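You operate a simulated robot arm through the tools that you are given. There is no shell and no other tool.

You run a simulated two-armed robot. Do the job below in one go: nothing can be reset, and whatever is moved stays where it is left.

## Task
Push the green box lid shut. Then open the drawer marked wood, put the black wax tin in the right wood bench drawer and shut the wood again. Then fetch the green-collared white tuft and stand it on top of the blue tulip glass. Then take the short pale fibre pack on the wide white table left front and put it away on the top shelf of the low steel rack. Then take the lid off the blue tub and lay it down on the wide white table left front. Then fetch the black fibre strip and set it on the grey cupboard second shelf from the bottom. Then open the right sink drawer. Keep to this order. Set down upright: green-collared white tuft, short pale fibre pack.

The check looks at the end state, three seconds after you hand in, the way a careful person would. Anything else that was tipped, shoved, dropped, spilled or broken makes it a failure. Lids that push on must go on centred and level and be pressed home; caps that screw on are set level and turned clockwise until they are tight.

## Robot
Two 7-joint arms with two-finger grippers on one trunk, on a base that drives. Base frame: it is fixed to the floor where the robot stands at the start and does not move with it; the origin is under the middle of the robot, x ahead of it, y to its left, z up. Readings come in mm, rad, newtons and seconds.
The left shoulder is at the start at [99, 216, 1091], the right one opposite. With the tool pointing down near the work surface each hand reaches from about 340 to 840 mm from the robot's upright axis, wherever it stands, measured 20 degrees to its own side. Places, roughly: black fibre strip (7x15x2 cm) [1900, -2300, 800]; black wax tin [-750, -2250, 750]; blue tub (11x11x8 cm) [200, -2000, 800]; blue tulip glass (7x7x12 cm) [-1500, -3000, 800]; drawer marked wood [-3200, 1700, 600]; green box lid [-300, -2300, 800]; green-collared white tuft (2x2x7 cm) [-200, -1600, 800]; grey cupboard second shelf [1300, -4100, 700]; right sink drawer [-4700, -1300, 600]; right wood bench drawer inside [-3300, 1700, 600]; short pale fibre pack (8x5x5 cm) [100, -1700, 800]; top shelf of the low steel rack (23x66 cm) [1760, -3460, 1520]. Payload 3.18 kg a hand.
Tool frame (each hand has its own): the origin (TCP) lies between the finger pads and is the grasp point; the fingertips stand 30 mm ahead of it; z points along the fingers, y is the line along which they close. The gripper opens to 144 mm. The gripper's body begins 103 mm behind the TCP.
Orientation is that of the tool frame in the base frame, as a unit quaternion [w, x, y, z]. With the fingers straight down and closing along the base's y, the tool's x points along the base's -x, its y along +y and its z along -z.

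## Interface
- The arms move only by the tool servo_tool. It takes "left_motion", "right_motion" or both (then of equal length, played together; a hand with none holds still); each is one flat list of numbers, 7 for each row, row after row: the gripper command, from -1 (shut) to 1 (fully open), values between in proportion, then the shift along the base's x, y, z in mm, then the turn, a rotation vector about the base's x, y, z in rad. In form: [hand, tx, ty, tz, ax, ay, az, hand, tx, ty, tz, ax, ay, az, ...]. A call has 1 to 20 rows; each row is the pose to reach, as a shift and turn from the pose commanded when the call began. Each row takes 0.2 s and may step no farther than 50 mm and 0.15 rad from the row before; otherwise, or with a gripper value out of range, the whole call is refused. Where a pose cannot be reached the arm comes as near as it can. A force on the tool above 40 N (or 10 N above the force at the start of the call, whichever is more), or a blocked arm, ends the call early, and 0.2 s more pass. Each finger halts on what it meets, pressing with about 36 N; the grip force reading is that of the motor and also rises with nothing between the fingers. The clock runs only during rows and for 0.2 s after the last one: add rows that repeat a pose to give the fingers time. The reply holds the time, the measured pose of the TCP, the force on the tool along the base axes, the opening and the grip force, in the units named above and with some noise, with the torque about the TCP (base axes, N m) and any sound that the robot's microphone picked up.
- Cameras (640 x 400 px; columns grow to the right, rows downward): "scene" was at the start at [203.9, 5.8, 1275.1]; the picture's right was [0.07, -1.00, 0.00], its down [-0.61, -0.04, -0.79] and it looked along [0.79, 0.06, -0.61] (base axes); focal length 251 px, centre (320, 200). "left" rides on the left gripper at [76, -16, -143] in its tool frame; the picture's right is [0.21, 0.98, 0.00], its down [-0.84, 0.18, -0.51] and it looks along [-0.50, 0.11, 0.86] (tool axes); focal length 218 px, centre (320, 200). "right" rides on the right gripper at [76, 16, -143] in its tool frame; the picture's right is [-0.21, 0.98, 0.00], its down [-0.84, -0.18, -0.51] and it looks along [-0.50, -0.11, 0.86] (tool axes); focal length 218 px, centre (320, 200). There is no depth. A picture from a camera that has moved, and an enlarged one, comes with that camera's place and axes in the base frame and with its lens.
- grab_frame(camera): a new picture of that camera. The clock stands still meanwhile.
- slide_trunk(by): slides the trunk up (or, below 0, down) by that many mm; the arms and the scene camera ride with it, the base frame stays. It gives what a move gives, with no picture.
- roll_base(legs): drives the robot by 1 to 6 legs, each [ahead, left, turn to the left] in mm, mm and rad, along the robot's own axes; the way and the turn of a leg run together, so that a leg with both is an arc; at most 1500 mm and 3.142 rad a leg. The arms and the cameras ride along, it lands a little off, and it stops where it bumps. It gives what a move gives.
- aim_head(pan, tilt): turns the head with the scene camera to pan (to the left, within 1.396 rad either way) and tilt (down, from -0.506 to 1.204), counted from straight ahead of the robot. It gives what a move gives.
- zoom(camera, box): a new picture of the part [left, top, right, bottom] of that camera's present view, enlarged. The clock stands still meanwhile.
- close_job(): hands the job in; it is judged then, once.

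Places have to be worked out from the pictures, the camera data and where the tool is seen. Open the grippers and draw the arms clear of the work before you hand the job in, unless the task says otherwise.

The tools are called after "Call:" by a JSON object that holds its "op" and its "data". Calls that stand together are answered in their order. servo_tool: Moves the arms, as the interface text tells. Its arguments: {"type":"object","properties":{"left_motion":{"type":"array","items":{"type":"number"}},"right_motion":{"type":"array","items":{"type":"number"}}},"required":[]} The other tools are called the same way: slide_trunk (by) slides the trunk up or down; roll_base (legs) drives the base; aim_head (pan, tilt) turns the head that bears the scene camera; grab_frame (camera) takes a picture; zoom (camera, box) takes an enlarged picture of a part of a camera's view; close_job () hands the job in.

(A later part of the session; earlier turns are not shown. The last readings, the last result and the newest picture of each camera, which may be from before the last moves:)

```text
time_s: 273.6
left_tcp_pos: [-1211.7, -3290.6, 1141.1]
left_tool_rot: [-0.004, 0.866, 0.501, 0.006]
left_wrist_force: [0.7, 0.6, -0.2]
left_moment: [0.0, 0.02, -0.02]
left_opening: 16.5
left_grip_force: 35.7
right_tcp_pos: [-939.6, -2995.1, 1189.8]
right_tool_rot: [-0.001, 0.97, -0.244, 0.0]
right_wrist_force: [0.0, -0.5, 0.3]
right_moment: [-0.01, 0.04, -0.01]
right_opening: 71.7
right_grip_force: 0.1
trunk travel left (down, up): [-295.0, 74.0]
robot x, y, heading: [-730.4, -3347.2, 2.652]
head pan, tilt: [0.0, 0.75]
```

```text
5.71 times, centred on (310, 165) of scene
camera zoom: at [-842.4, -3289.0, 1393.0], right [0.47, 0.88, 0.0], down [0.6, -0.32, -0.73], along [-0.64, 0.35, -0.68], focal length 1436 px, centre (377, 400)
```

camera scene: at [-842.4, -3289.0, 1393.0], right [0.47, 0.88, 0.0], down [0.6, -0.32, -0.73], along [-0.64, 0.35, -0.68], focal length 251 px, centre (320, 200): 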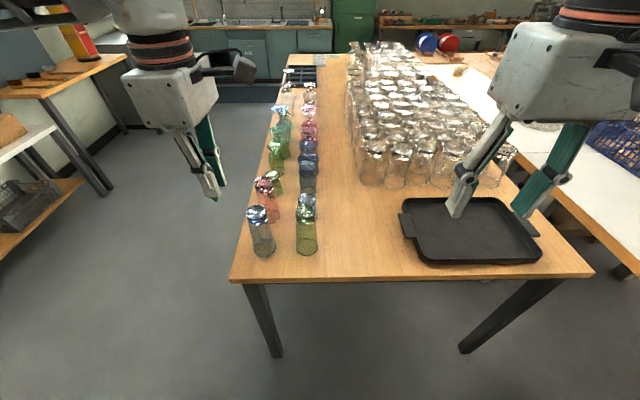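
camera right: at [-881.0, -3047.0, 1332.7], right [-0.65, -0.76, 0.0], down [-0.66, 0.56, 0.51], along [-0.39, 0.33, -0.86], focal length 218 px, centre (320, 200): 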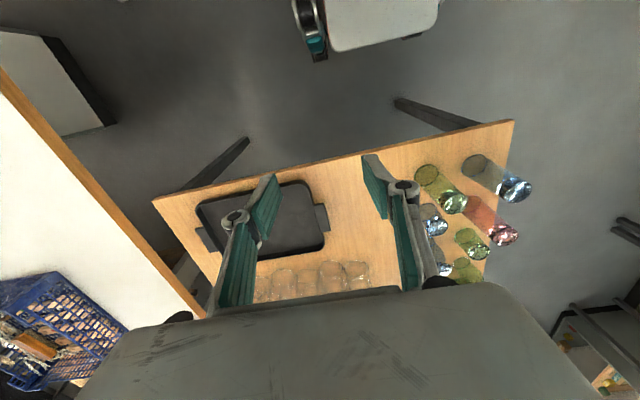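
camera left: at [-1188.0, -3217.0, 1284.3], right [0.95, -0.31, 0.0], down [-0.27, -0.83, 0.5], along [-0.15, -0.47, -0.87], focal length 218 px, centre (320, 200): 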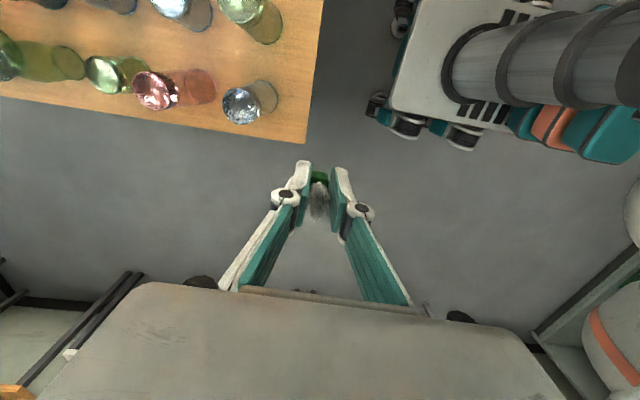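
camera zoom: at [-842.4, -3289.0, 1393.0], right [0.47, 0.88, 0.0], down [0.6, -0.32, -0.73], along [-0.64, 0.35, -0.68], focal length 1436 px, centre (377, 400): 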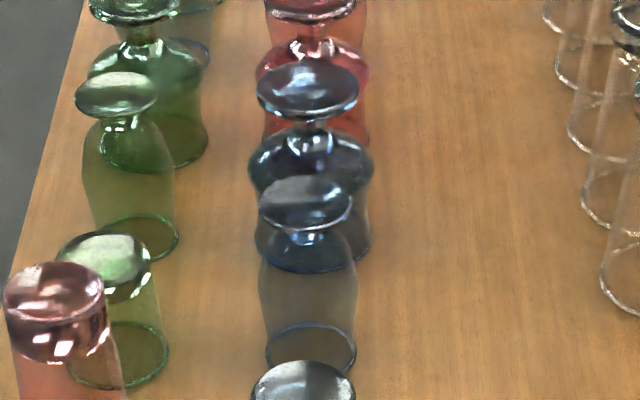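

A (front) is slim with a foot; B (behind) is wider with bulb and flared rim. I move in a bit and use the left hand camera from above to measure their diameters.

Call:
{"op": "roll_base", "data": {"legs": [[120, -100, 0]]}}

Call:
{"op": "servo_tool", "data": {"left_motion": [-1, -10, 35, 0, 0, 0, 0, -1, -20, 70, 0, 0, 0, 0, -1, -30, 105, 0, 0, 0, 0]}}

Call:
{"op": "grab_frame", "data": {"camera": "left"}}

Call:
{"op": "grab_frame", "data": {"camera": "scene"}}

```text
time_s: 275.1
left_tcp_pos: [-1269.6, -3144.9, 1141.6]
left_tool_rot: [-0.003, 0.866, 0.5, 0.006]
left_wrist_force: [0.4, -0.7, -0.5]
left_moment: [0.0, -0.04, 0.02]
left_opening: 16.4
left_grip_force: 35.6
right_tcp_pos: [-999.0, -2850.4, 1190.1]
right_tool_rot: [0.0, 0.97, -0.245, 0.0]
right_wrist_force: [-0.8, 0.4, 0.1]
right_moment: [-0.02, -0.01, 0.02]
right_opening: 72.0
right_grip_force: 0.1
trunk travel left (down, up): [-295.0, 74.0]
robot x, y, heading: [-789.6, -3204.0, 2.646]
head pan, tilt: [0.0, 0.75]
```

```text
time_s: 275.9
left_tcp_pos: [-1298.6, -3038.7, 1141.9]
left_tool_rot: [-0.004, 0.866, 0.501, 0.005]
left_wrist_force: [-0.1, 0.1, -0.7]
left_moment: [-0.04, 0.0, -0.02]
left_opening: 16.7
left_grip_force: 36.1
right_tcp_pos: [-997.3, -2849.0, 1189.1]
right_tool_rot: [0.001, 0.969, -0.245, 0.001]
right_wrist_force: [-0.4, 0.0, -0.4]
right_moment: [-0.04, -0.04, -0.06]
right_opening: 72.1
right_grip_force: 0.0
trunk travel left (down, up): [-295.0, 74.0]
robot x, y, heading: [-786.1, -3206.0, 2.654]
head pan, tilt: [0.0, 0.75]
```

```text
taken
camera left: at [-1275.8, -2965.4, 1283.9], right [0.95, -0.31, 0.0], down [-0.27, -0.83, 0.5], along [-0.15, -0.47, -0.87], focal length 218 px, centre (320, 200)
```

left: 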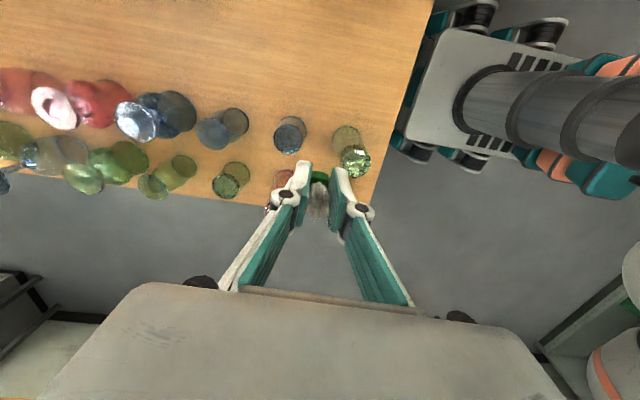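

```text
taken
camera scene: at [-900.8, -3142.8, 1392.8], right [0.47, 0.88, 0.0], down [0.6, -0.32, -0.73], along [-0.64, 0.35, -0.68], focal length 251 px, centre (320, 200)
```

scene: 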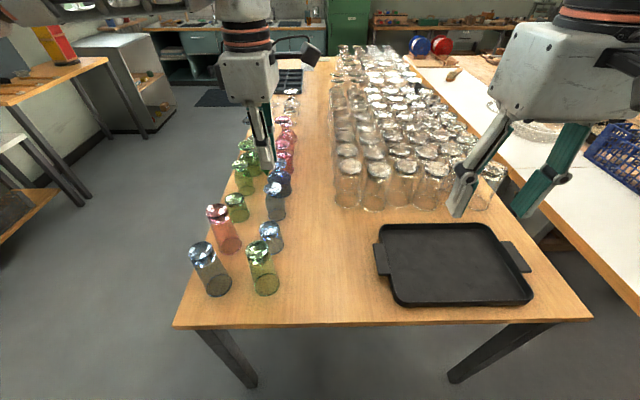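

Zoom on the two blue candidates in both views.

Call:
{"op": "zoom", "data": {"camera": "left", "box": [60, 70, 260, 200]}}

Call:
{"op": "zoom", "data": {"camera": "scene", "box": [220, 110, 320, 230]}}

```text
3.08 times, centred on (160, 135) of left
camera zoom: at [-1275.8, -2965.4, 1283.9], right [0.95, -0.31, 0.0], down [-0.27, -0.83, 0.5], along [-0.15, -0.47, -0.87], focal length 672 px, centre (812, 400)
```

zoom: 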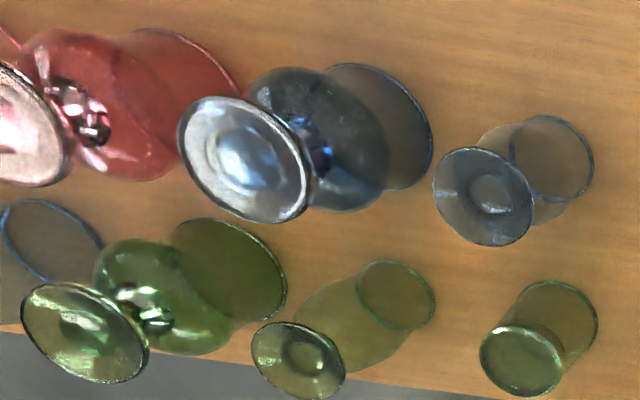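

```text
3.33 times, centred on (270, 170) of scene
camera zoom: at [-900.8, -3142.8, 1392.8], right [0.47, 0.88, 0.0], down [0.6, -0.32, -0.73], along [-0.64, 0.35, -0.68], focal length 838 px, centre (487, 300)
```

zoom: 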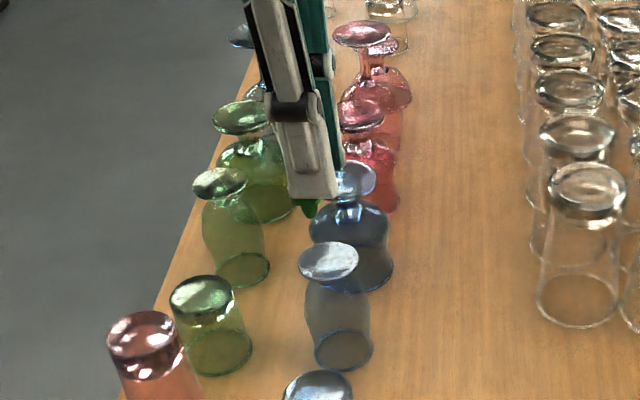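

By measurement A is ≈6.5 cm wide with belly narrowing to the rim, ~11–12 cm tall, at (-1476,-2997): this is the 7×7×12 tulip at the given place (B is ≈8 cm wide). I bring the tuft above its foot at a safe height.

Call:
{"op": "servo_tool", "data": {"left_motion": [-1, -35, 10, 0, 0, 0, 0, -1, -70, 20, 0, 0, 0, 0, -1, -105, 30, 0, 0, 0, 0, -1, -140, 40, -10, 0, 0, 0, -1, -173, 48, -30, 0, 0, 0, -1, -173, 48, -70, 0, 0, 0, -1, -173, 48, -100, 0, 0, 0, -1, -173, 48, -130, 0, 0, 0, -1, -173, 48, -130, 0, 0, 0]}}

Call:
{"op": "zoom", "data": {"camera": "scene", "box": [220, 110, 320, 230]}}

Call:
{"op": "zoom", "data": {"camera": "left", "box": [240, 100, 400, 240]}}

```text
time_s: 277.9
left_tcp_pos: [-1473.6, -2993.3, 1011.5]
left_tool_rot: [-0.003, 0.865, 0.501, 0.005]
left_wrist_force: [0.2, -0.7, 0.6]
left_moment: [-0.03, 0.03, -0.01]
left_opening: 16.5
left_grip_force: 36.0
right_tcp_pos: [-998.4, -2851.0, 1191.1]
right_tool_rot: [0.001, 0.97, -0.245, 0.0]
right_wrist_force: [-0.3, 0.7, 0.1]
right_moment: [0.0, 0.0, -0.03]
right_opening: 72.1
right_grip_force: 0.2
trunk travel left (down, up): [-295.0, 74.0]
robot x, y, heading: [-785.6, -3202.7, 2.646]
head pan, tilt: [0.0, 0.75]
```

```text
3.33 times, centred on (270, 170) of scene
camera zoom: at [-900.4, -3144.4, 1393.0], right [0.47, 0.88, 0.0], down [0.6, -0.32, -0.73], along [-0.64, 0.35, -0.68], focal length 838 px, centre (487, 300)
```

zoom: 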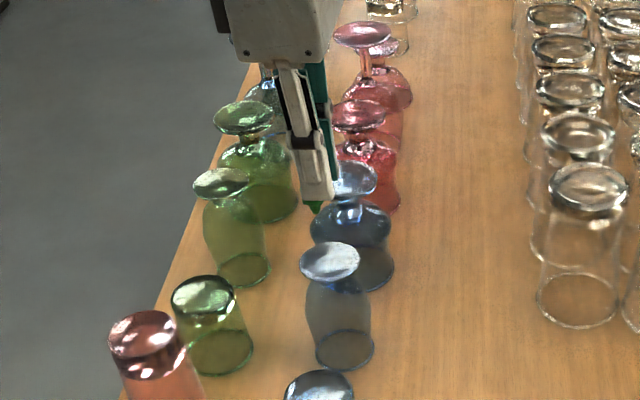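

```text
2.86 times, centred on (320, 170) of left
camera zoom: at [-1449.9, -2920.1, 1154.5], right [0.95, -0.31, 0.0], down [-0.27, -0.83, 0.5], along [-0.15, -0.47, -0.87], focal length 624 px, centre (320, 286)
```

zoom: 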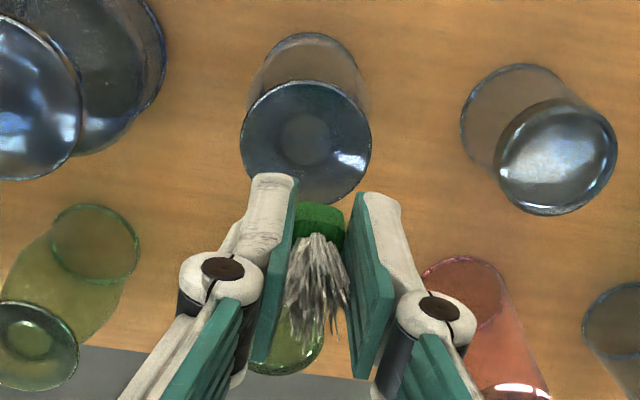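

Glass foot centre refined to (-1478.5,-2993), top z≈899. Zoom on the tuft's plug to locate it relative to that.

Call:
{"op": "zoom", "data": {"camera": "scene", "box": [250, 150, 300, 200]}}

```text
8.00 times, centred on (275, 175) of scene
camera zoom: at [-900.4, -3144.4, 1393.0], right [0.47, 0.88, 0.0], down [0.6, -0.32, -0.73], along [-0.64, 0.35, -0.68], focal length 2010 px, centre (680, 400)
```

zoom: 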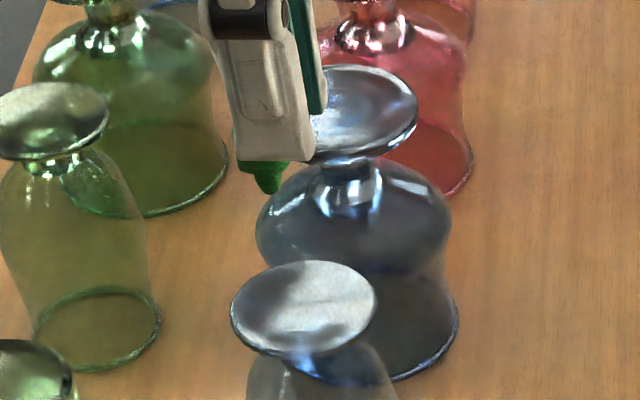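

Plug bottom is at about (-1478,-3000, ~957). I shift +7 mm in y and lower to leave ~7 mm above the foot, then inspect.

Call:
{"op": "servo_tool", "data": {"left_motion": [-1, -0.5, 7, 0, 0, 0, 0, -1, -0.5, 7, -15, 0, 0, 0, -1, -0.5, 7, -30, 0, 0, 0, -1, -0.5, 7, -42, 0, 0, 0, -1, -0.5, 7, -48, 0, 0, 0, -1, -0.5, 7, -48, 0, 0, 0]}}

Call:
{"op": "zoom", "data": {"camera": "scene", "box": [255, 170, 295, 200]}}

Call:
{"op": "zoom", "data": {"camera": "left", "box": [270, 120, 370, 220]}}

```text
time_s: 279.4
left_tcp_pos: [-1472.8, -2985.5, 963.6]
left_tool_rot: [-0.004, 0.866, 0.501, 0.006]
left_wrist_force: [-0.4, -0.4, -0.8]
left_moment: [0.0, -0.01, -0.03]
left_opening: 16.5
left_grip_force: 36.0
right_tcp_pos: [-998.7, -2851.1, 1191.4]
right_tool_rot: [-0.001, 0.97, -0.244, 0.001]
right_wrist_force: [0.2, -0.9, 0.4]
right_moment: [-0.02, -0.03, -0.03]
right_opening: 71.5
right_grip_force: 0.1
trunk travel left (down, up): [-295.0, 74.0]
robot x, y, heading: [-788.7, -3208.7, 2.653]
head pan, tilt: [0.0, 0.75]
```

```text
13.33 times, centred on (275, 185) of scene
camera zoom: at [-900.9, -3144.4, 1392.9], right [0.47, 0.88, 0.0], down [0.6, -0.32, -0.73], along [-0.64, 0.35, -0.68], focal length 3350 px, centre (920, 400)
```

zoom: 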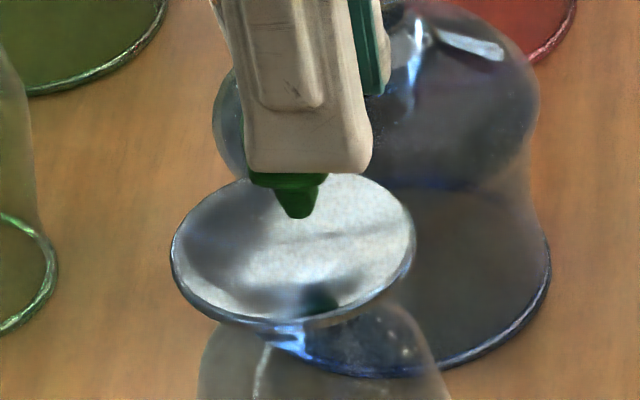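

```text
4.00 times, centred on (320, 170) of left
camera zoom: at [-1450.1, -2912.5, 1106.5], right [0.95, -0.31, 0.0], down [-0.27, -0.83, 0.5], along [-0.15, -0.47, -0.87], focal length 873 px, centre (320, 320)
```

zoom: 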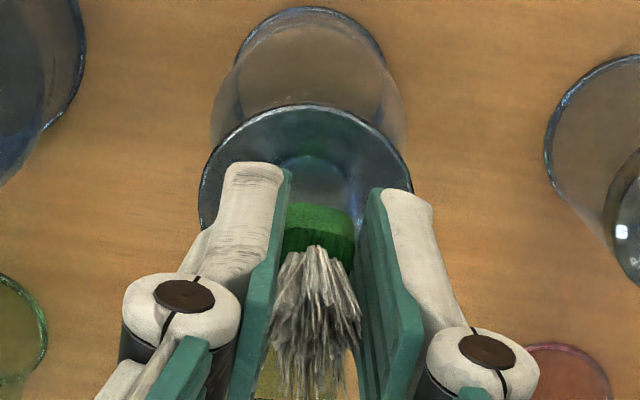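

The plug is ~10 mm above the foot and within ~2 mm of its centre. I lower 7 mm, then creep with force checks.

Call:
{"op": "servo_tool", "data": {"left_motion": [-1, -0.5, -1.5, -3, 0, 0, 0, -1, -1, -2, -6, 0, 0, 0, -1, -1, -2, -7, 0, 0, 0, -1, -1, -2, -7, 0, 0, 0]}}

Call:
{"op": "zoom", "data": {"camera": "scene", "box": [255, 170, 295, 200]}}

```text
time_s: 280.4
left_tcp_pos: [-1474.5, -2988.3, 956.1]
left_tool_rot: [-0.003, 0.866, 0.501, 0.007]
left_wrist_force: [0.4, 0.5, 0.0]
left_moment: [0.02, -0.02, -0.01]
left_opening: 16.5
left_grip_force: 35.9
right_tcp_pos: [-998.4, -2851.3, 1189.5]
right_tool_rot: [0.0, 0.97, -0.245, 0.0]
right_wrist_force: [0.3, -0.1, -0.2]
right_moment: [-0.03, -0.03, 0.01]
right_opening: 71.8
right_grip_force: 0.0
trunk travel left (down, up): [-295.0, 74.0]
robot x, y, heading: [-787.8, -3203.8, 2.653]
head pan, tilt: [0.0, 0.75]
```

```text
13.33 times, centred on (275, 185) of scene
camera zoom: at [-900.9, -3144.4, 1392.9], right [0.47, 0.88, 0.0], down [0.6, -0.32, -0.73], along [-0.64, 0.35, -0.68], focal length 3350 px, centre (920, 400)
```

zoom: 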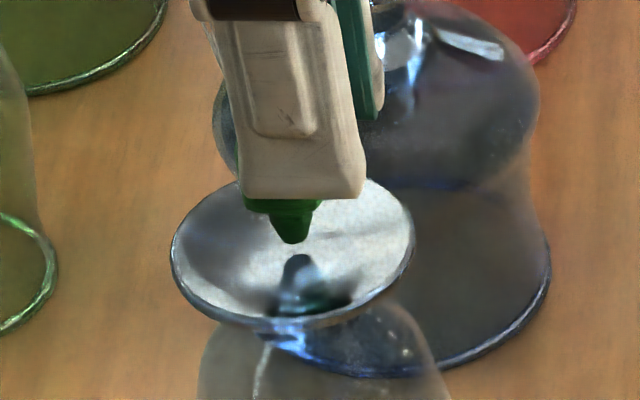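

Reflection shows ~2 mm gap. Lower 1.5 mm and check.

Call:
{"op": "servo_tool", "data": {"left_motion": [-1, 0, 0, -1, 0, 0, 0, -1, 0, 0, -1.6, 0, 0, 0, -1, 0, 0, -1.6, 0, 0, 0]}}

Call:
{"op": "zoom", "data": {"camera": "scene", "box": [260, 175, 290, 197]}}

```text
time_s: 281.1
left_tcp_pos: [-1473.2, -2987.7, 954.9]
left_tool_rot: [-0.004, 0.866, 0.501, 0.006]
left_wrist_force: [0.4, 0.5, -0.6]
left_moment: [0.02, -0.03, 0.0]
left_opening: 16.6
left_grip_force: 36.1
right_tcp_pos: [-998.2, -2851.5, 1191.0]
right_tool_rot: [0.0, 0.97, -0.244, 0.0]
right_wrist_force: [0.8, 0.5, -0.1]
right_moment: [0.01, -0.02, -0.03]
right_opening: 71.9
right_grip_force: 0.0
trunk travel left (down, up): [-295.0, 74.0]
robot x, y, heading: [-787.1, -3206.8, 2.647]
head pan, tilt: [0.0, 0.75]
```

```text
16.00 times, centred on (275, 186) of scene
camera zoom: at [-900.9, -3144.4, 1392.9], right [0.47, 0.88, 0.0], down [0.6, -0.32, -0.73], along [-0.64, 0.35, -0.68], focal length 4020 px, centre (1040, 424)
```

zoom: 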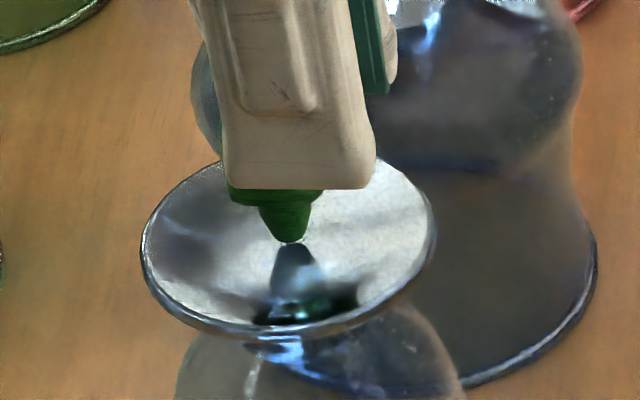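

Nearly touching. Another 0.6 mm and read the force.

Call:
{"op": "servo_tool", "data": {"left_motion": [-1, 0, 0, -0.6, 0, 0, 0, -1, 0, 0, -0.6, 0, 0, 0]}}

Call:
{"op": "zoom", "data": {"camera": "scene", "box": [260, 175, 290, 197]}}

Call:
{"op": "zoom", "data": {"camera": "left", "box": [270, 120, 370, 220]}}

```text
time_s: 281.8
left_tcp_pos: [-1474.6, -2987.2, 954.8]
left_tool_rot: [-0.004, 0.866, 0.5, 0.006]
left_wrist_force: [-0.9, 0.2, -0.9]
left_moment: [-0.01, -0.01, 0.03]
left_opening: 16.9
left_grip_force: 35.7
right_tcp_pos: [-999.0, -2852.1, 1190.2]
right_tool_rot: [0.0, 0.97, -0.244, 0.0]
right_wrist_force: [0.8, -0.3, -0.7]
right_moment: [0.02, -0.02, 0.0]
right_opening: 72.0
right_grip_force: 0.0
trunk travel left (down, up): [-295.0, 74.0]
robot x, y, heading: [-786.2, -3203.7, 2.653]
head pan, tilt: [0.0, 0.75]
```

```text
16.00 times, centred on (275, 186) of scene
camera zoom: at [-900.9, -3144.4, 1392.9], right [0.47, 0.88, 0.0], down [0.6, -0.32, -0.73], along [-0.64, 0.35, -0.68], focal length 4020 px, centre (1040, 424)
```

zoom: 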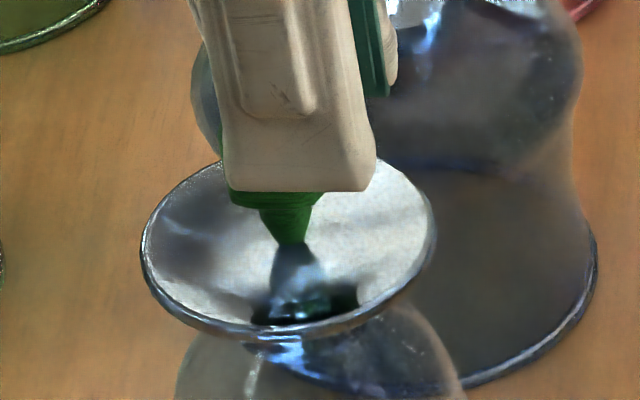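

```text
4.00 times, centred on (320, 170) of left
camera zoom: at [-1451.1, -2914.6, 1097.2], right [0.95, -0.31, 0.0], down [-0.27, -0.83, 0.5], along [-0.15, -0.47, -0.87], focal length 873 px, centre (320, 320)
```

zoom: 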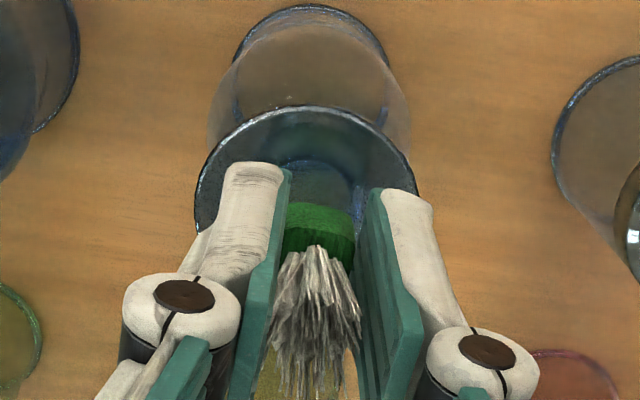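

Contact made. I open the fingers very gradually.

Call:
{"op": "servo_tool", "data": {"left_motion": [-0.78, 0, 0, 0, 0, 0, 0, -0.765, 0, 0, 0, 0, 0, 0, -0.75, 0, 0, 0, 0, 0, 0, -0.735, 0, 0, 0, 0, 0, 0, -0.72, 0, 0, 0, 0, 0, 0, -0.7, 0, 0, 0, 0, 0, 0]}}

Call:
{"op": "zoom", "data": {"camera": "scene", "box": [255, 160, 295, 200]}}

Call:
{"op": "zoom", "data": {"camera": "left", "box": [270, 120, 370, 220]}}

```text
time_s: 283.1
left_tcp_pos: [-1474.2, -2987.3, 954.2]
left_tool_rot: [-0.003, 0.866, 0.501, 0.006]
left_wrist_force: [0.9, -0.3, -1.0]
left_moment: [0.03, 0.04, 0.0]
left_opening: 21.8
left_grip_force: 0.1
right_tcp_pos: [-998.9, -2850.9, 1190.1]
right_tool_rot: [0.0, 0.97, -0.244, 0.0]
right_wrist_force: [0.1, -0.9, 0.3]
right_moment: [0.03, 0.0, 0.01]
right_opening: 72.0
right_grip_force: 0.0
trunk travel left (down, up): [-295.0, 74.0]
robot x, y, heading: [-784.7, -3204.0, 2.647]
head pan, tilt: [0.0, 0.75]
```

```text
10.00 times, centred on (275, 180) of scene
camera zoom: at [-900.9, -3144.4, 1392.9], right [0.47, 0.88, 0.0], down [0.6, -0.32, -0.73], along [-0.64, 0.35, -0.68], focal length 2513 px, centre (770, 400)
```

zoom: 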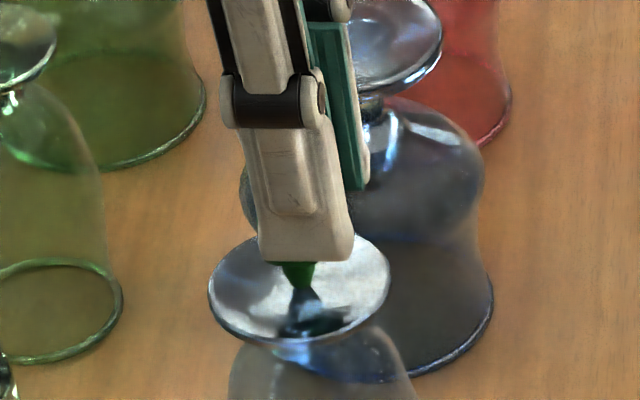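

```text
4.00 times, centred on (320, 170) of left
camera zoom: at [-1451.1, -2914.6, 1097.3], right [0.95, -0.31, 0.0], down [-0.27, -0.83, 0.5], along [-0.15, -0.47, -0.87], focal length 873 px, centre (320, 320)
```

zoom: 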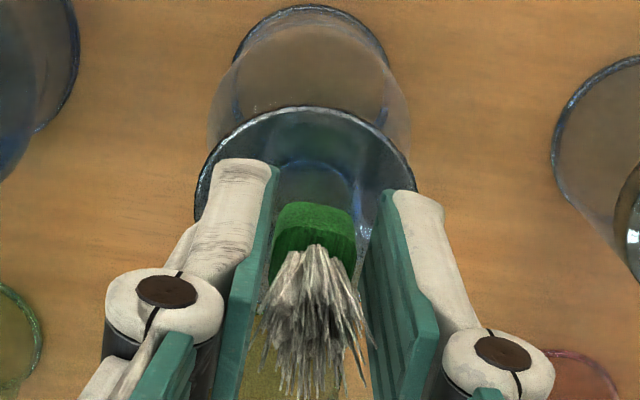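

It stands with fingers free. I open to ~50 mm gradually and check.

Call:
{"op": "servo_tool", "data": {"left_motion": [-0.66, 0, 0, 0, 0, 0, 0, -0.62, 0, 0, 0, 0, 0, 0, -0.56, 0, 0, 0, 0, 0, 0, -0.48, 0, 0, 0, 0, 0, 0, -0.4, 0, 0, 0, 0, 0, 0, -0.3, 0, 0, 0, 0, 0, 0, -0.3, 0, 0, 0, 0, 0, 0]}}

Call:
{"op": "zoom", "data": {"camera": "left", "box": [270, 120, 370, 220]}}

Call:
{"op": "zoom", "data": {"camera": "scene", "box": [255, 160, 295, 200]}}

```text
time_s: 284.8
left_tcp_pos: [-1474.2, -2988.4, 954.6]
left_tool_rot: [-0.003, 0.865, 0.501, 0.006]
left_wrist_force: [-0.6, 0.6, -0.1]
left_moment: [-0.01, 0.0, 0.01]
left_opening: 50.1
left_grip_force: 0.1
right_tcp_pos: [-998.6, -2851.8, 1190.5]
right_tool_rot: [0.001, 0.97, -0.245, 0.001]
right_wrist_force: [-0.3, 0.0, 0.6]
right_moment: [-0.02, 0.01, -0.02]
right_opening: 71.7
right_grip_force: 0.0
trunk travel left (down, up): [-295.0, 74.0]
robot x, y, heading: [-787.1, -3204.5, 2.654]
head pan, tilt: [0.0, 0.75]
```

```text
4.00 times, centred on (320, 170) of left
camera zoom: at [-1451.1, -2914.6, 1097.3], right [0.95, -0.31, 0.0], down [-0.27, -0.83, 0.5], along [-0.15, -0.47, -0.87], focal length 873 px, centre (320, 320)
```

zoom: 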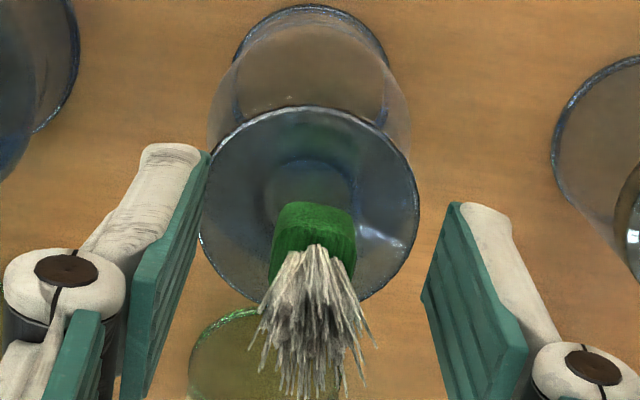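

```text
10.00 times, centred on (275, 180) of scene
camera zoom: at [-900.9, -3144.4, 1392.9], right [0.47, 0.88, 0.0], down [0.6, -0.32, -0.73], along [-0.64, 0.35, -0.68], focal length 2513 px, centre (770, 400)
```

zoom: 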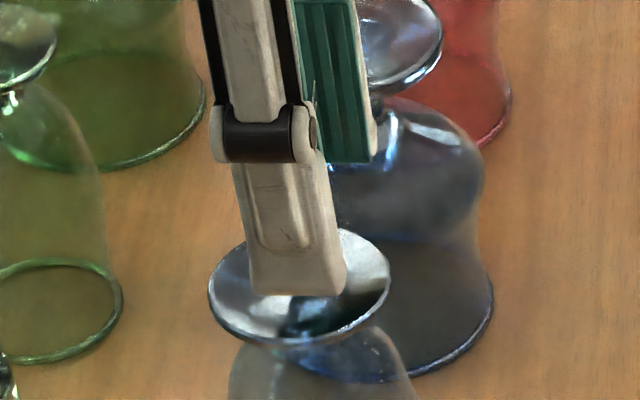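

The tuft stands alone, centred on the foot. I lift the hand straight up slowly.

Call:
{"op": "servo_tool", "data": {"left_motion": [-0.3, 0, 0, 8, 0, 0, 0, -0.3, 0, 0, 20, 0, 0, 0, -0.3, 0, 0, 35, 0, 0, 0, -0.3, 0, 0, 55, 0, 0, 0, -0.3, 0, 0, 80, 0, 0, 0, -0.3, 0, 0, 110, 0, 0, 0, -0.3, 0, 0, 145, 0, 0, 0, -0.3, 0, 0, 185, 0, 0, 0]}}

Call:
{"op": "zoom", "data": {"camera": "scene", "box": [235, 140, 315, 210]}}

Call:
{"op": "zoom", "data": {"camera": "left", "box": [240, 100, 400, 220]}}

```text
time_s: 286.6
left_tcp_pos: [-1473.5, -2986.3, 1141.7]
left_tool_rot: [-0.004, 0.866, 0.501, 0.005]
left_wrist_force: [0.2, -0.3, -0.2]
left_moment: [-0.02, 0.02, 0.01]
left_opening: 50.3
left_grip_force: 0.0
right_tcp_pos: [-998.3, -2850.3, 1191.0]
right_tool_rot: [0.0, 0.97, -0.245, 0.0]
right_wrist_force: [0.5, 0.4, 0.4]
right_moment: [-0.02, 0.04, 0.03]
right_opening: 72.0
right_grip_force: 0.0
trunk travel left (down, up): [-295.0, 74.0]
robot x, y, heading: [-787.8, -3204.6, 2.649]
head pan, tilt: [0.0, 0.75]
```

```text
5.71 times, centred on (275, 175) of scene
camera zoom: at [-899.9, -3143.9, 1393.0], right [0.47, 0.88, 0.0], down [0.6, -0.32, -0.73], along [-0.64, 0.35, -0.68], focal length 1436 px, centre (577, 343)
```

zoom: 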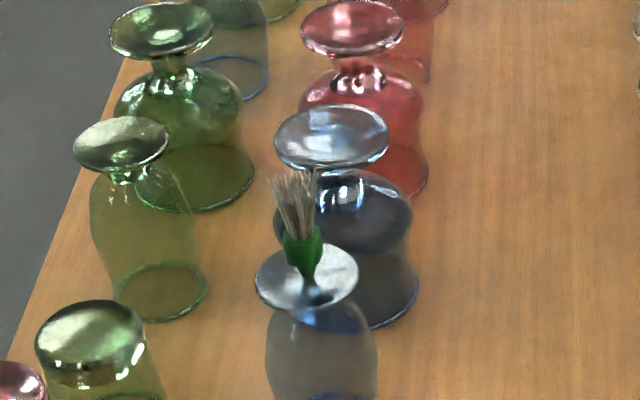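

```text
3.33 times, centred on (320, 160) of left
camera zoom: at [-1450.0, -2913.1, 1284.2], right [0.95, -0.31, 0.0], down [-0.27, -0.83, 0.5], along [-0.15, -0.47, -0.87], focal length 728 px, centre (320, 333)
```

zoom: 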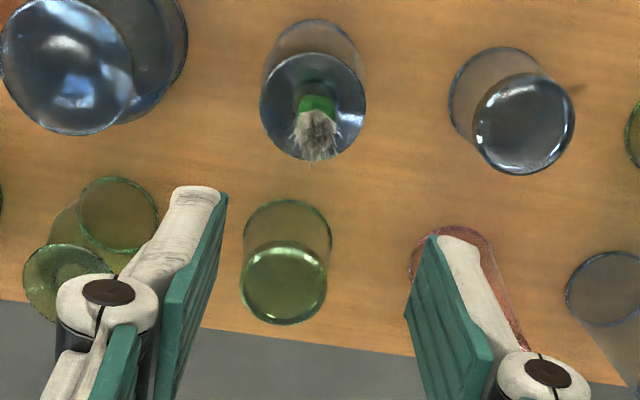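

The tuft stands steadily. To be sure about the glass identity, I move the hand camera exactly above glass A and then B to measure their diameters in true plan view.

Call:
{"op": "servo_tool", "data": {"left_motion": [-0.3, -10, -27, 0, 0, 0, 0, -0.3, -20, -54, 0, 0, 0, 0, -0.3, -28.7, -82, 0, 0, 0, 0, -0.3, -28.7, -82, 0, 0, 0, 0]}}

Call:
{"op": "zoom", "data": {"camera": "left", "box": [240, 20, 400, 130]}}

Call:
{"op": "servo_tool", "data": {"left_motion": [-0.3, -37, 19, 0, 0, 0, 0, -0.3, -75, 38, 0, 0, 0, 0, -0.3, -111, 57, 0, 0, 0, 0, -0.3, -111, 57, 0, 0, 0, 0]}}

Call:
{"op": "zoom", "data": {"camera": "left", "box": [240, 20, 400, 130]}}

```text
time_s: 287.6
left_tcp_pos: [-1502.5, -3066.3, 1138.7]
left_tool_rot: [-0.003, 0.865, 0.501, 0.006]
left_wrist_force: [0.3, 0.7, 0.3]
left_moment: [-0.05, 0.02, -0.03]
left_opening: 50.2
left_grip_force: 0.0
right_tcp_pos: [-998.6, -2849.2, 1189.5]
right_tool_rot: [0.0, 0.97, -0.244, 0.0]
right_wrist_force: [-0.1, 0.6, -0.2]
right_moment: [-0.05, 0.04, 0.04]
right_opening: 72.1
right_grip_force: 0.0
trunk travel left (down, up): [-295.0, 74.0]
robot x, y, heading: [-786.5, -3200.9, 2.645]
head pan, tilt: [0.0, 0.75]
```

```text
3.64 times, centred on (320, 75) of left
camera zoom: at [-1479.4, -2994.1, 1282.0], right [0.95, -0.31, 0.0], down [-0.27, -0.83, 0.5], along [-0.15, -0.47, -0.87], focal length 794 px, centre (320, 654)
```

zoom: 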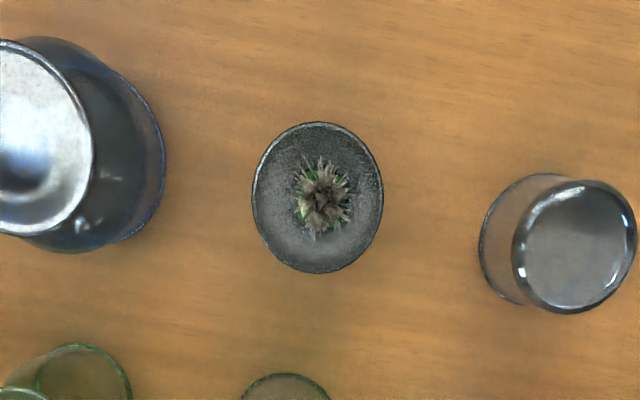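

```text
time_s: 288.6
left_tcp_pos: [-1548.9, -3063.2, 1111.7]
left_tool_rot: [-0.004, 0.865, 0.502, 0.006]
left_wrist_force: [-0.2, 0.0, 1.5]
left_moment: [0.03, -0.11, 0.01]
left_opening: 50.4
left_grip_force: 0.0
left hand out of reach, approached as far as the arm can: row 1, 2, 3, 4
right_tcp_pos: [-1000.6, -2851.1, 1189.7]
right_tool_rot: [-0.001, 0.97, -0.244, 0.002]
right_wrist_force: [0.0, -0.4, -0.1]
right_moment: [0.02, -0.09, 0.03]
right_opening: 71.8
right_grip_force: 0.0
trunk travel left (down, up): [-295.0, 74.0]
robot x, y, heading: [-790.8, -3204.1, 2.649]
head pan, tilt: [0.0, 0.75]
```

```text
3.64 times, centred on (320, 75) of left
camera zoom: at [-1526.1, -2989.3, 1254.4], right [0.95, -0.31, 0.0], down [-0.27, -0.83, 0.49], along [-0.15, -0.47, -0.87], focal length 794 px, centre (320, 654)
```

zoom: 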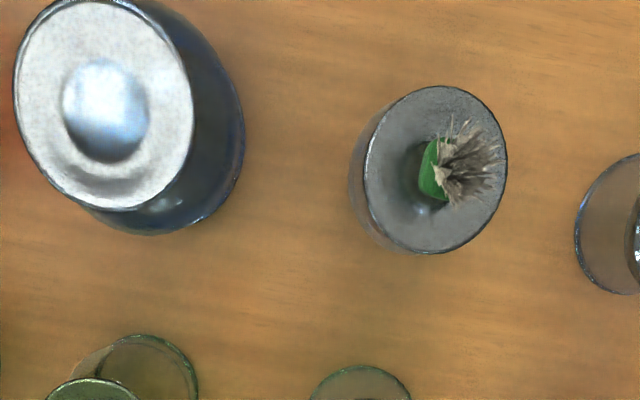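

Glass A is ≈6.2–6.4 cm wide and ≈11.2 cm tall at (-1479,-2995) and B is ≈8 cm wide, so A is the tulip named in the task. I retract the left arm over free space and back away from the bench.

Call:
{"op": "servo_tool", "data": {"left_motion": [-0.3, 35, -12, 10, 0, 0, 0, -0.3, 70, -24, 20, 0, 0, 0, -0.3, 105, -36, 30, 0, 0, 0, -0.3, 140, -48, 30, 0, 0, 0, -0.3, 175, -60, 30, 0, 0, 0, -0.3, 210, -70, 30, 0, 0, 0, 0, 245, -80, 30, 0, 0, 0, 0.5, 280, -90, 30, 0, 0, 0]}}

Call:
{"op": "roll_base", "data": {"legs": [[-400, 0, 0]]}}

Call:
{"op": "aim_head", "data": {"pan": 0.1, "tilt": 0.5}}

Call:
{"op": "zoom", "data": {"camera": "scene", "box": [180, 80, 380, 220]}}

```text
time_s: 290.4
left_tcp_pos: [-1265.8, -3151.2, 1140.8]
left_tool_rot: [-0.004, 0.865, 0.501, 0.006]
left_wrist_force: [0.3, 0.1, -0.7]
left_moment: [-0.01, 0.0, 0.01]
left_opening: 108.0
left_grip_force: 0.1
right_tcp_pos: [-998.5, -2851.4, 1190.6]
right_tool_rot: [0.0, 0.97, -0.245, 0.0]
right_wrist_force: [0.3, 0.8, 0.5]
right_moment: [-0.01, -0.01, -0.01]
right_opening: 71.9
right_grip_force: 0.0
trunk travel left (down, up): [-295.0, 74.0]
robot x, y, heading: [-786.3, -3204.3, 2.648]
head pan, tilt: [0.0, 0.75]
```

```text
time_s: 292.9
left_tcp_pos: [-911.9, -3339.5, 1141.9]
left_tool_rot: [-0.005, 0.866, 0.5, 0.004]
left_wrist_force: [0.7, 0.3, 0.5]
left_moment: [0.05, -0.02, -0.03]
left_opening: 108.0
left_grip_force: 0.1
right_tcp_pos: [-644.2, -3041.1, 1190.2]
right_tool_rot: [0.0, 0.969, -0.246, 0.0]
right_wrist_force: [0.4, -0.3, 0.2]
right_moment: [0.0, 0.03, -0.02]
right_opening: 72.4
right_grip_force: 0.1
trunk travel left (down, up): [-295.0, 74.0]
robot x, y, heading: [-432.3, -3391.5, 2.647]
head pan, tilt: [0.0, 0.75]
```

```text
time_s: 293.6
left_tcp_pos: [-911.7, -3341.6, 1140.9]
left_tool_rot: [-0.003, 0.866, 0.5, 0.006]
left_wrist_force: [0.8, -0.7, -0.2]
left_moment: [0.02, -0.02, -0.01]
left_opening: 107.9
left_grip_force: 0.1
right_tcp_pos: [-644.4, -3041.9, 1190.4]
right_tool_rot: [0.0, 0.969, -0.246, 0.001]
right_wrist_force: [0.6, -1.1, -0.2]
right_moment: [-0.02, -0.03, 0.0]
right_opening: 72.2
right_grip_force: 0.0
trunk travel left (down, up): [-295.0, 74.0]
robot x, y, heading: [-431.2, -3393.9, 2.646]
head pan, tilt: [0.099, 0.499]
```

```text
2.86 times, centred on (280, 150) of scene
camera zoom: at [-558.2, -3338.8, 1414.8], right [0.39, 0.92, 0.0], down [0.44, -0.18, -0.88], along [-0.81, 0.34, -0.48], focal length 718 px, centre (434, 343)
```

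zoom: 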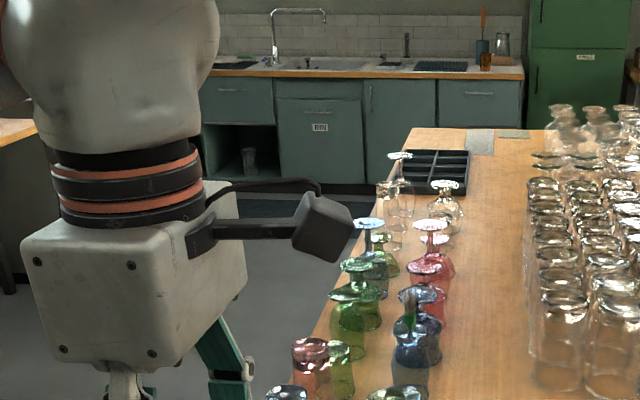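

The tuft remains standing. Next, the fibre pack: I drive back around the table to its left end, which gives access to both pack and tub.

Call:
{"op": "roll_base", "data": {"legs": [[-750, -300, 0], [0, -1000, 0], [330, -336, 0]]}}

Call:
{"op": "aim_head", "data": {"pan": 0.0, "tilt": 0.75}}

Call:
{"op": "grab_frame", "data": {"camera": "scene"}}

Call:
{"op": "grab_frame", "data": {"camera": "right"}}

```text
time_s: 309.8
left_tcp_pos: [225.2, -2088.2, 1140.6]
left_tool_rot: [-0.003, 0.865, 0.502, 0.006]
left_wrist_force: [-0.3, 0.2, 0.6]
left_moment: [-0.02, 0.0, 0.04]
left_opening: 108.0
left_grip_force: 0.1
right_tcp_pos: [491.9, -1786.5, 1190.9]
right_tool_rot: [0.0, 0.97, -0.243, 0.0]
right_wrist_force: [-0.5, -0.6, 0.6]
right_moment: [0.02, 0.02, -0.01]
right_opening: 72.1
right_grip_force: 0.1
trunk travel left (down, up): [-295.0, 74.0]
robot x, y, heading: [704.3, -2136.9, 2.651]
head pan, tilt: [0.099, 0.499]
```

```text
time_s: 310.6
left_tcp_pos: [225.6, -2087.2, 1141.3]
left_tool_rot: [-0.003, 0.865, 0.502, 0.007]
left_wrist_force: [-0.4, -0.6, -0.5]
left_moment: [0.01, 0.02, -0.02]
left_opening: 108.0
left_grip_force: 0.0
right_tcp_pos: [493.7, -1787.9, 1190.2]
right_tool_rot: [0.0, 0.97, -0.243, 0.0]
right_wrist_force: [-0.2, 0.0, -0.2]
right_moment: [0.0, 0.04, 0.0]
right_opening: 71.8
right_grip_force: 0.0
trunk travel left (down, up): [-295.0, 74.0]
robot x, y, heading: [702.5, -2140.8, 2.651]
head pan, tilt: [0.0, 0.75]
```

```text
taken
camera scene: at [590.6, -2080.2, 1393.0], right [0.47, 0.88, 0.0], down [0.6, -0.32, -0.73], along [-0.65, 0.34, -0.68], focal length 251 px, centre (320, 200)
```

scene: 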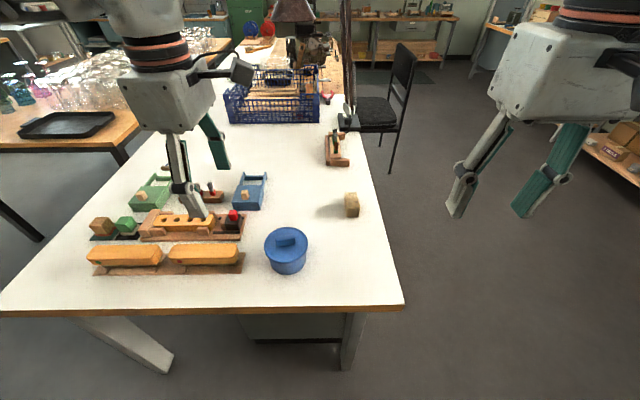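

```text
taken
camera right: at [550.9, -1838.4, 1332.7], right [-0.64, -0.76, 0.0], down [-0.66, 0.56, 0.51], along [-0.39, 0.33, -0.86], focal length 218 px, centre (320, 200)
```

right: 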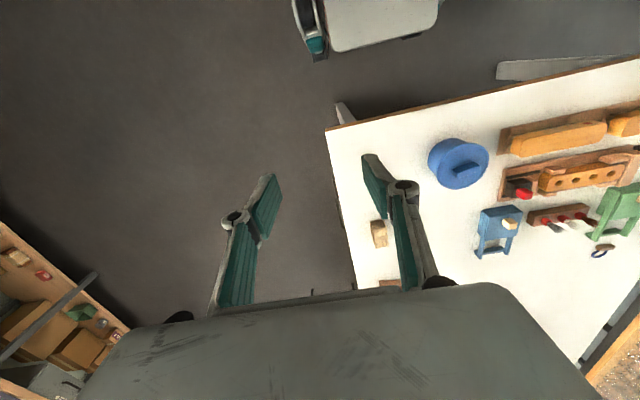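

Pack and tub both in view. I lower the trunk back and zoom on the pack with both cameras.

Call:
{"op": "slide_trunk", "data": {"by": -120}}

Call:
{"op": "roll_base", "data": {"legs": [[40, 0, 0]]}}

Call:
{"op": "grab_frame", "data": {"camera": "right"}}

Call:
{"op": "zoom", "data": {"camera": "scene", "box": [310, 160, 400, 240]}}

```text
time_s: 312.1
left_tcp_pos: [226.2, -2088.3, 1022.2]
left_tool_rot: [-0.005, 0.864, 0.503, 0.005]
left_wrist_force: [-0.2, 0.1, 0.8]
left_moment: [0.01, 0.02, -0.04]
left_opening: 107.9
left_grip_force: 0.0
right_tcp_pos: [492.5, -1787.2, 1071.7]
right_tool_rot: [-0.001, 0.97, -0.243, -0.002]
right_wrist_force: [0.4, 0.0, -0.8]
right_moment: [0.02, 0.03, 0.0]
right_opening: 72.0
right_grip_force: 0.1
trunk travel left (down, up): [-175.0, 194.0]
robot x, y, heading: [703.0, -2141.9, 2.651]
head pan, tilt: [0.0, 0.75]
```

```text
time_s: 313.0
left_tcp_pos: [190.2, -2068.8, 1019.5]
left_tool_rot: [-0.004, 0.864, 0.503, 0.006]
left_wrist_force: [-0.8, -0.2, 0.8]
left_moment: [-0.02, -0.05, 0.01]
left_opening: 108.2
left_grip_force: 0.1
right_tcp_pos: [457.4, -1768.2, 1070.4]
right_tool_rot: [0.0, 0.97, -0.243, 0.001]
right_wrist_force: [-0.8, 0.7, 0.5]
right_moment: [-0.03, -0.04, 0.0]
right_opening: 72.1
right_grip_force: 0.0
trunk travel left (down, up): [-175.0, 194.0]
robot x, y, heading: [666.6, -2123.9, 2.655]
head pan, tilt: [0.0, 0.75]
```

```text
taken
camera right: at [515.1, -1819.3, 1212.5], right [-0.64, -0.76, 0.0], down [-0.66, 0.56, 0.51], along [-0.39, 0.33, -0.86], focal length 218 px, centre (320, 200)
```

right: 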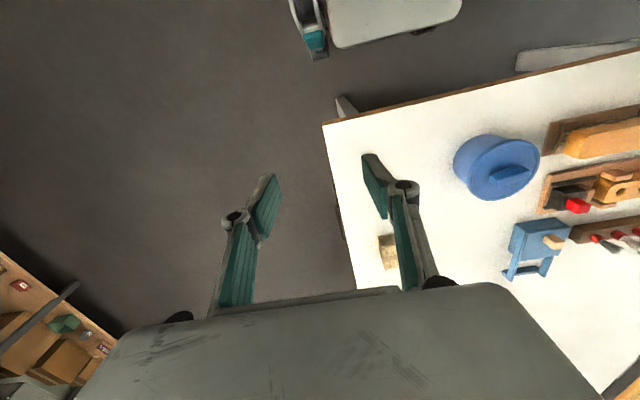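

```text
5.00 times, centred on (355, 200) of scene
camera zoom: at [490.2, -2026.7, 1267.5], right [0.47, 0.88, 0.0], down [0.6, -0.32, -0.73], along [-0.65, 0.34, -0.68], focal length 1256 px, centre (145, 200)
```

zoom: 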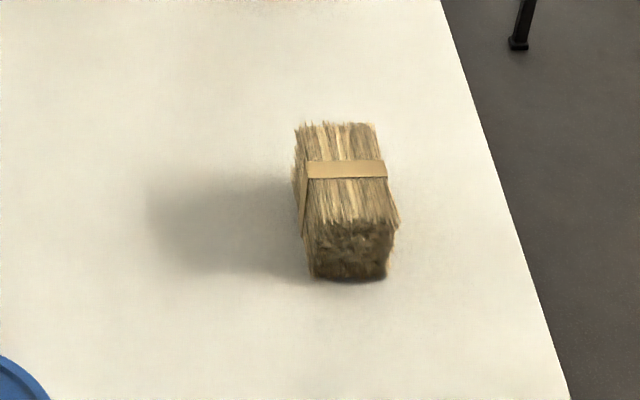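

The pack lies with its 8 cm side pointing away from me, 5 cm across — yaw-0 grasp fits. Centre ≈(113.5,-1713), top z≈840. I move the right hand above it.

Call:
{"op": "servo_tool", "data": {"right_motion": [0.2, -34, 5.5, 0, 0, 0, 0, 0.3, -69, 11, 0, 0, 0, 0, 0.3, -103, 16.5, -10, 0, 0, 0, 0.3, -138, 22, -20, 0, 0, 0, 0.3, -172, 27.5, -30, 0, 0, 0, 0.3, -206, 33, -45, 0, 0, 0, 0.3, -241, 38.5, -60, 0, 0, 0, 0.3, -275, 44, -80, 0, 0, 0, 0.3, -310, 50, -100, 0, 0, 0, 0.3, -344, 55, -130, 0, 0, 0, 0.3, -344, 55, -150, 0, 0, 0]}}

Call:
{"op": "grab_frame", "data": {"camera": "right"}}

Call:
{"op": "zoom", "data": {"camera": "scene", "box": [300, 120, 420, 240]}}

```text
time_s: 315.4
left_tcp_pos: [191.4, -2069.6, 1020.8]
left_tool_rot: [-0.004, 0.865, 0.502, 0.005]
left_wrist_force: [1.3, 0.2, -1.2]
left_moment: [-0.01, 0.01, -0.01]
left_opening: 108.0
left_grip_force: 0.0
right_tcp_pos: [113.5, -1713.8, 921.5]
right_tool_rot: [-0.001, 0.97, -0.242, -0.001]
right_wrist_force: [0.5, 0.3, -0.3]
right_moment: [0.01, 0.02, 0.02]
right_opening: 93.5
right_grip_force: 0.1
trunk travel left (down, up): [-175.0, 194.0]
robot x, y, heading: [668.8, -2120.8, 2.654]
head pan, tilt: [0.0, 0.75]
```

```text
taken
camera right: at [172.4, -1764.2, 1063.5], right [-0.64, -0.76, 0.0], down [-0.66, 0.56, 0.51], along [-0.39, 0.33, -0.86], focal length 218 px, centre (320, 200)
```

right: 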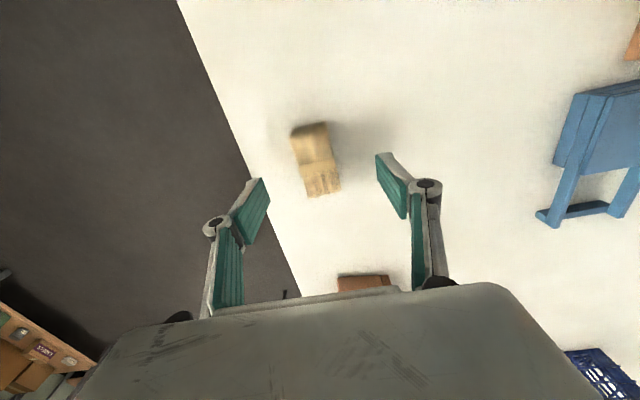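

```text
3.33 times, centred on (360, 180) of scene
camera zoom: at [491.5, -2026.9, 1267.7], right [0.47, 0.88, 0.0], down [0.6, -0.32, -0.73], along [-0.65, 0.34, -0.68], focal length 838 px, centre (187, 267)
```

zoom: 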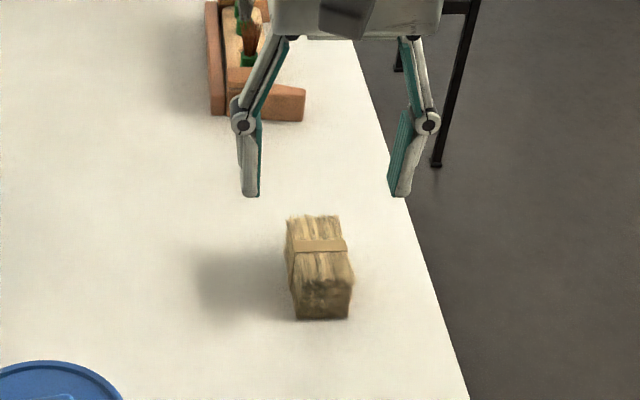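

Zoom the right camera to verify the pack's centre and angle.

Call:
{"op": "zoom", "data": {"camera": "right", "box": [270, 110, 370, 210]}}

```text
4.00 times, centred on (320, 160) of right
camera zoom: at [172.4, -1764.2, 1063.5], right [-0.64, -0.76, 0.0], down [-0.66, 0.56, 0.51], along [-0.39, 0.33, -0.86], focal length 873 px, centre (320, 360)
```

zoom: 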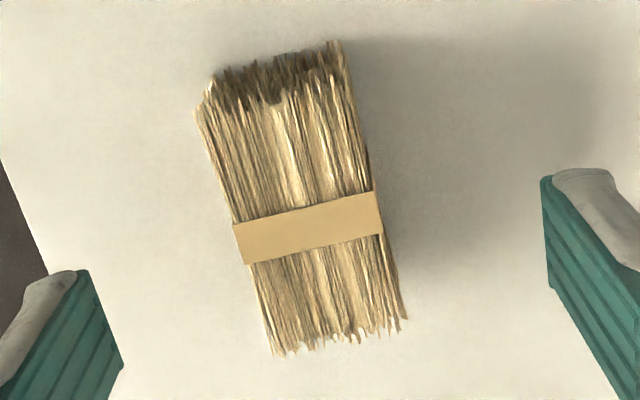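

Refined: pack top z≈828, centre ≈(105,-1703), ~2° yaw. I correct, descend to z≈823 and close.

Call:
{"op": "servo_tool", "data": {"right_motion": [0.3, -8.5, 10.8, -15, 0, 0, 0, 0.3, -8.5, 10.8, -40, 0, 0, 0, 0.3, -8.5, 10.8, -65, 0, 0, 0, 0.3, -8.5, 10.8, -85, 0, 0, 0, 0.3, -8.5, 10.8, -98, 0, 0, 0, 0, -8.5, 10.8, -98, 0, 0, 0, -0.3, -8.5, 10.8, -98, 0, 0, 0, -1, -8.5, 10.8, -98, 0, 0, 0, -1, -8.5, 10.8, -98, 0, 0, 0, -1, -8.5, 10.8, -98, 0, 0, 0]}}

Call:
{"op": "grab_frame", "data": {"camera": "right"}}

```text
time_s: 317.6
left_tcp_pos: [190.6, -2069.5, 1019.7]
left_tool_rot: [-0.004, 0.865, 0.502, 0.007]
left_wrist_force: [0.0, -0.4, -0.1]
left_moment: [-0.01, 0.01, -0.01]
left_opening: 108.0
left_grip_force: 0.1
right_tcp_pos: [103.9, -1703.1, 822.8]
right_tool_rot: [0.001, 0.97, -0.243, 0.0]
right_wrist_force: [0.2, 0.0, 0.6]
right_moment: [-0.05, 0.04, 0.02]
right_opening: 41.2
right_grip_force: 35.7
trunk travel left (down, up): [-175.0, 194.0]
robot x, y, heading: [668.9, -2119.9, 2.652]
head pan, tilt: [0.0, 0.75]
```

```text
taken
camera right: at [163.2, -1754.6, 964.7], right [-0.64, -0.76, 0.0], down [-0.66, 0.56, 0.51], along [-0.39, 0.33, -0.86], focal length 218 px, centre (320, 200)
```

right: 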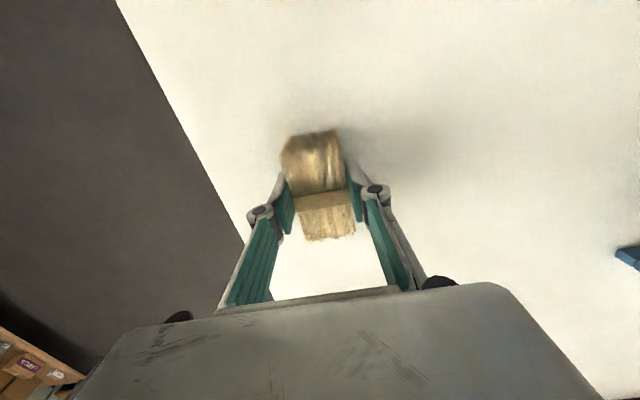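

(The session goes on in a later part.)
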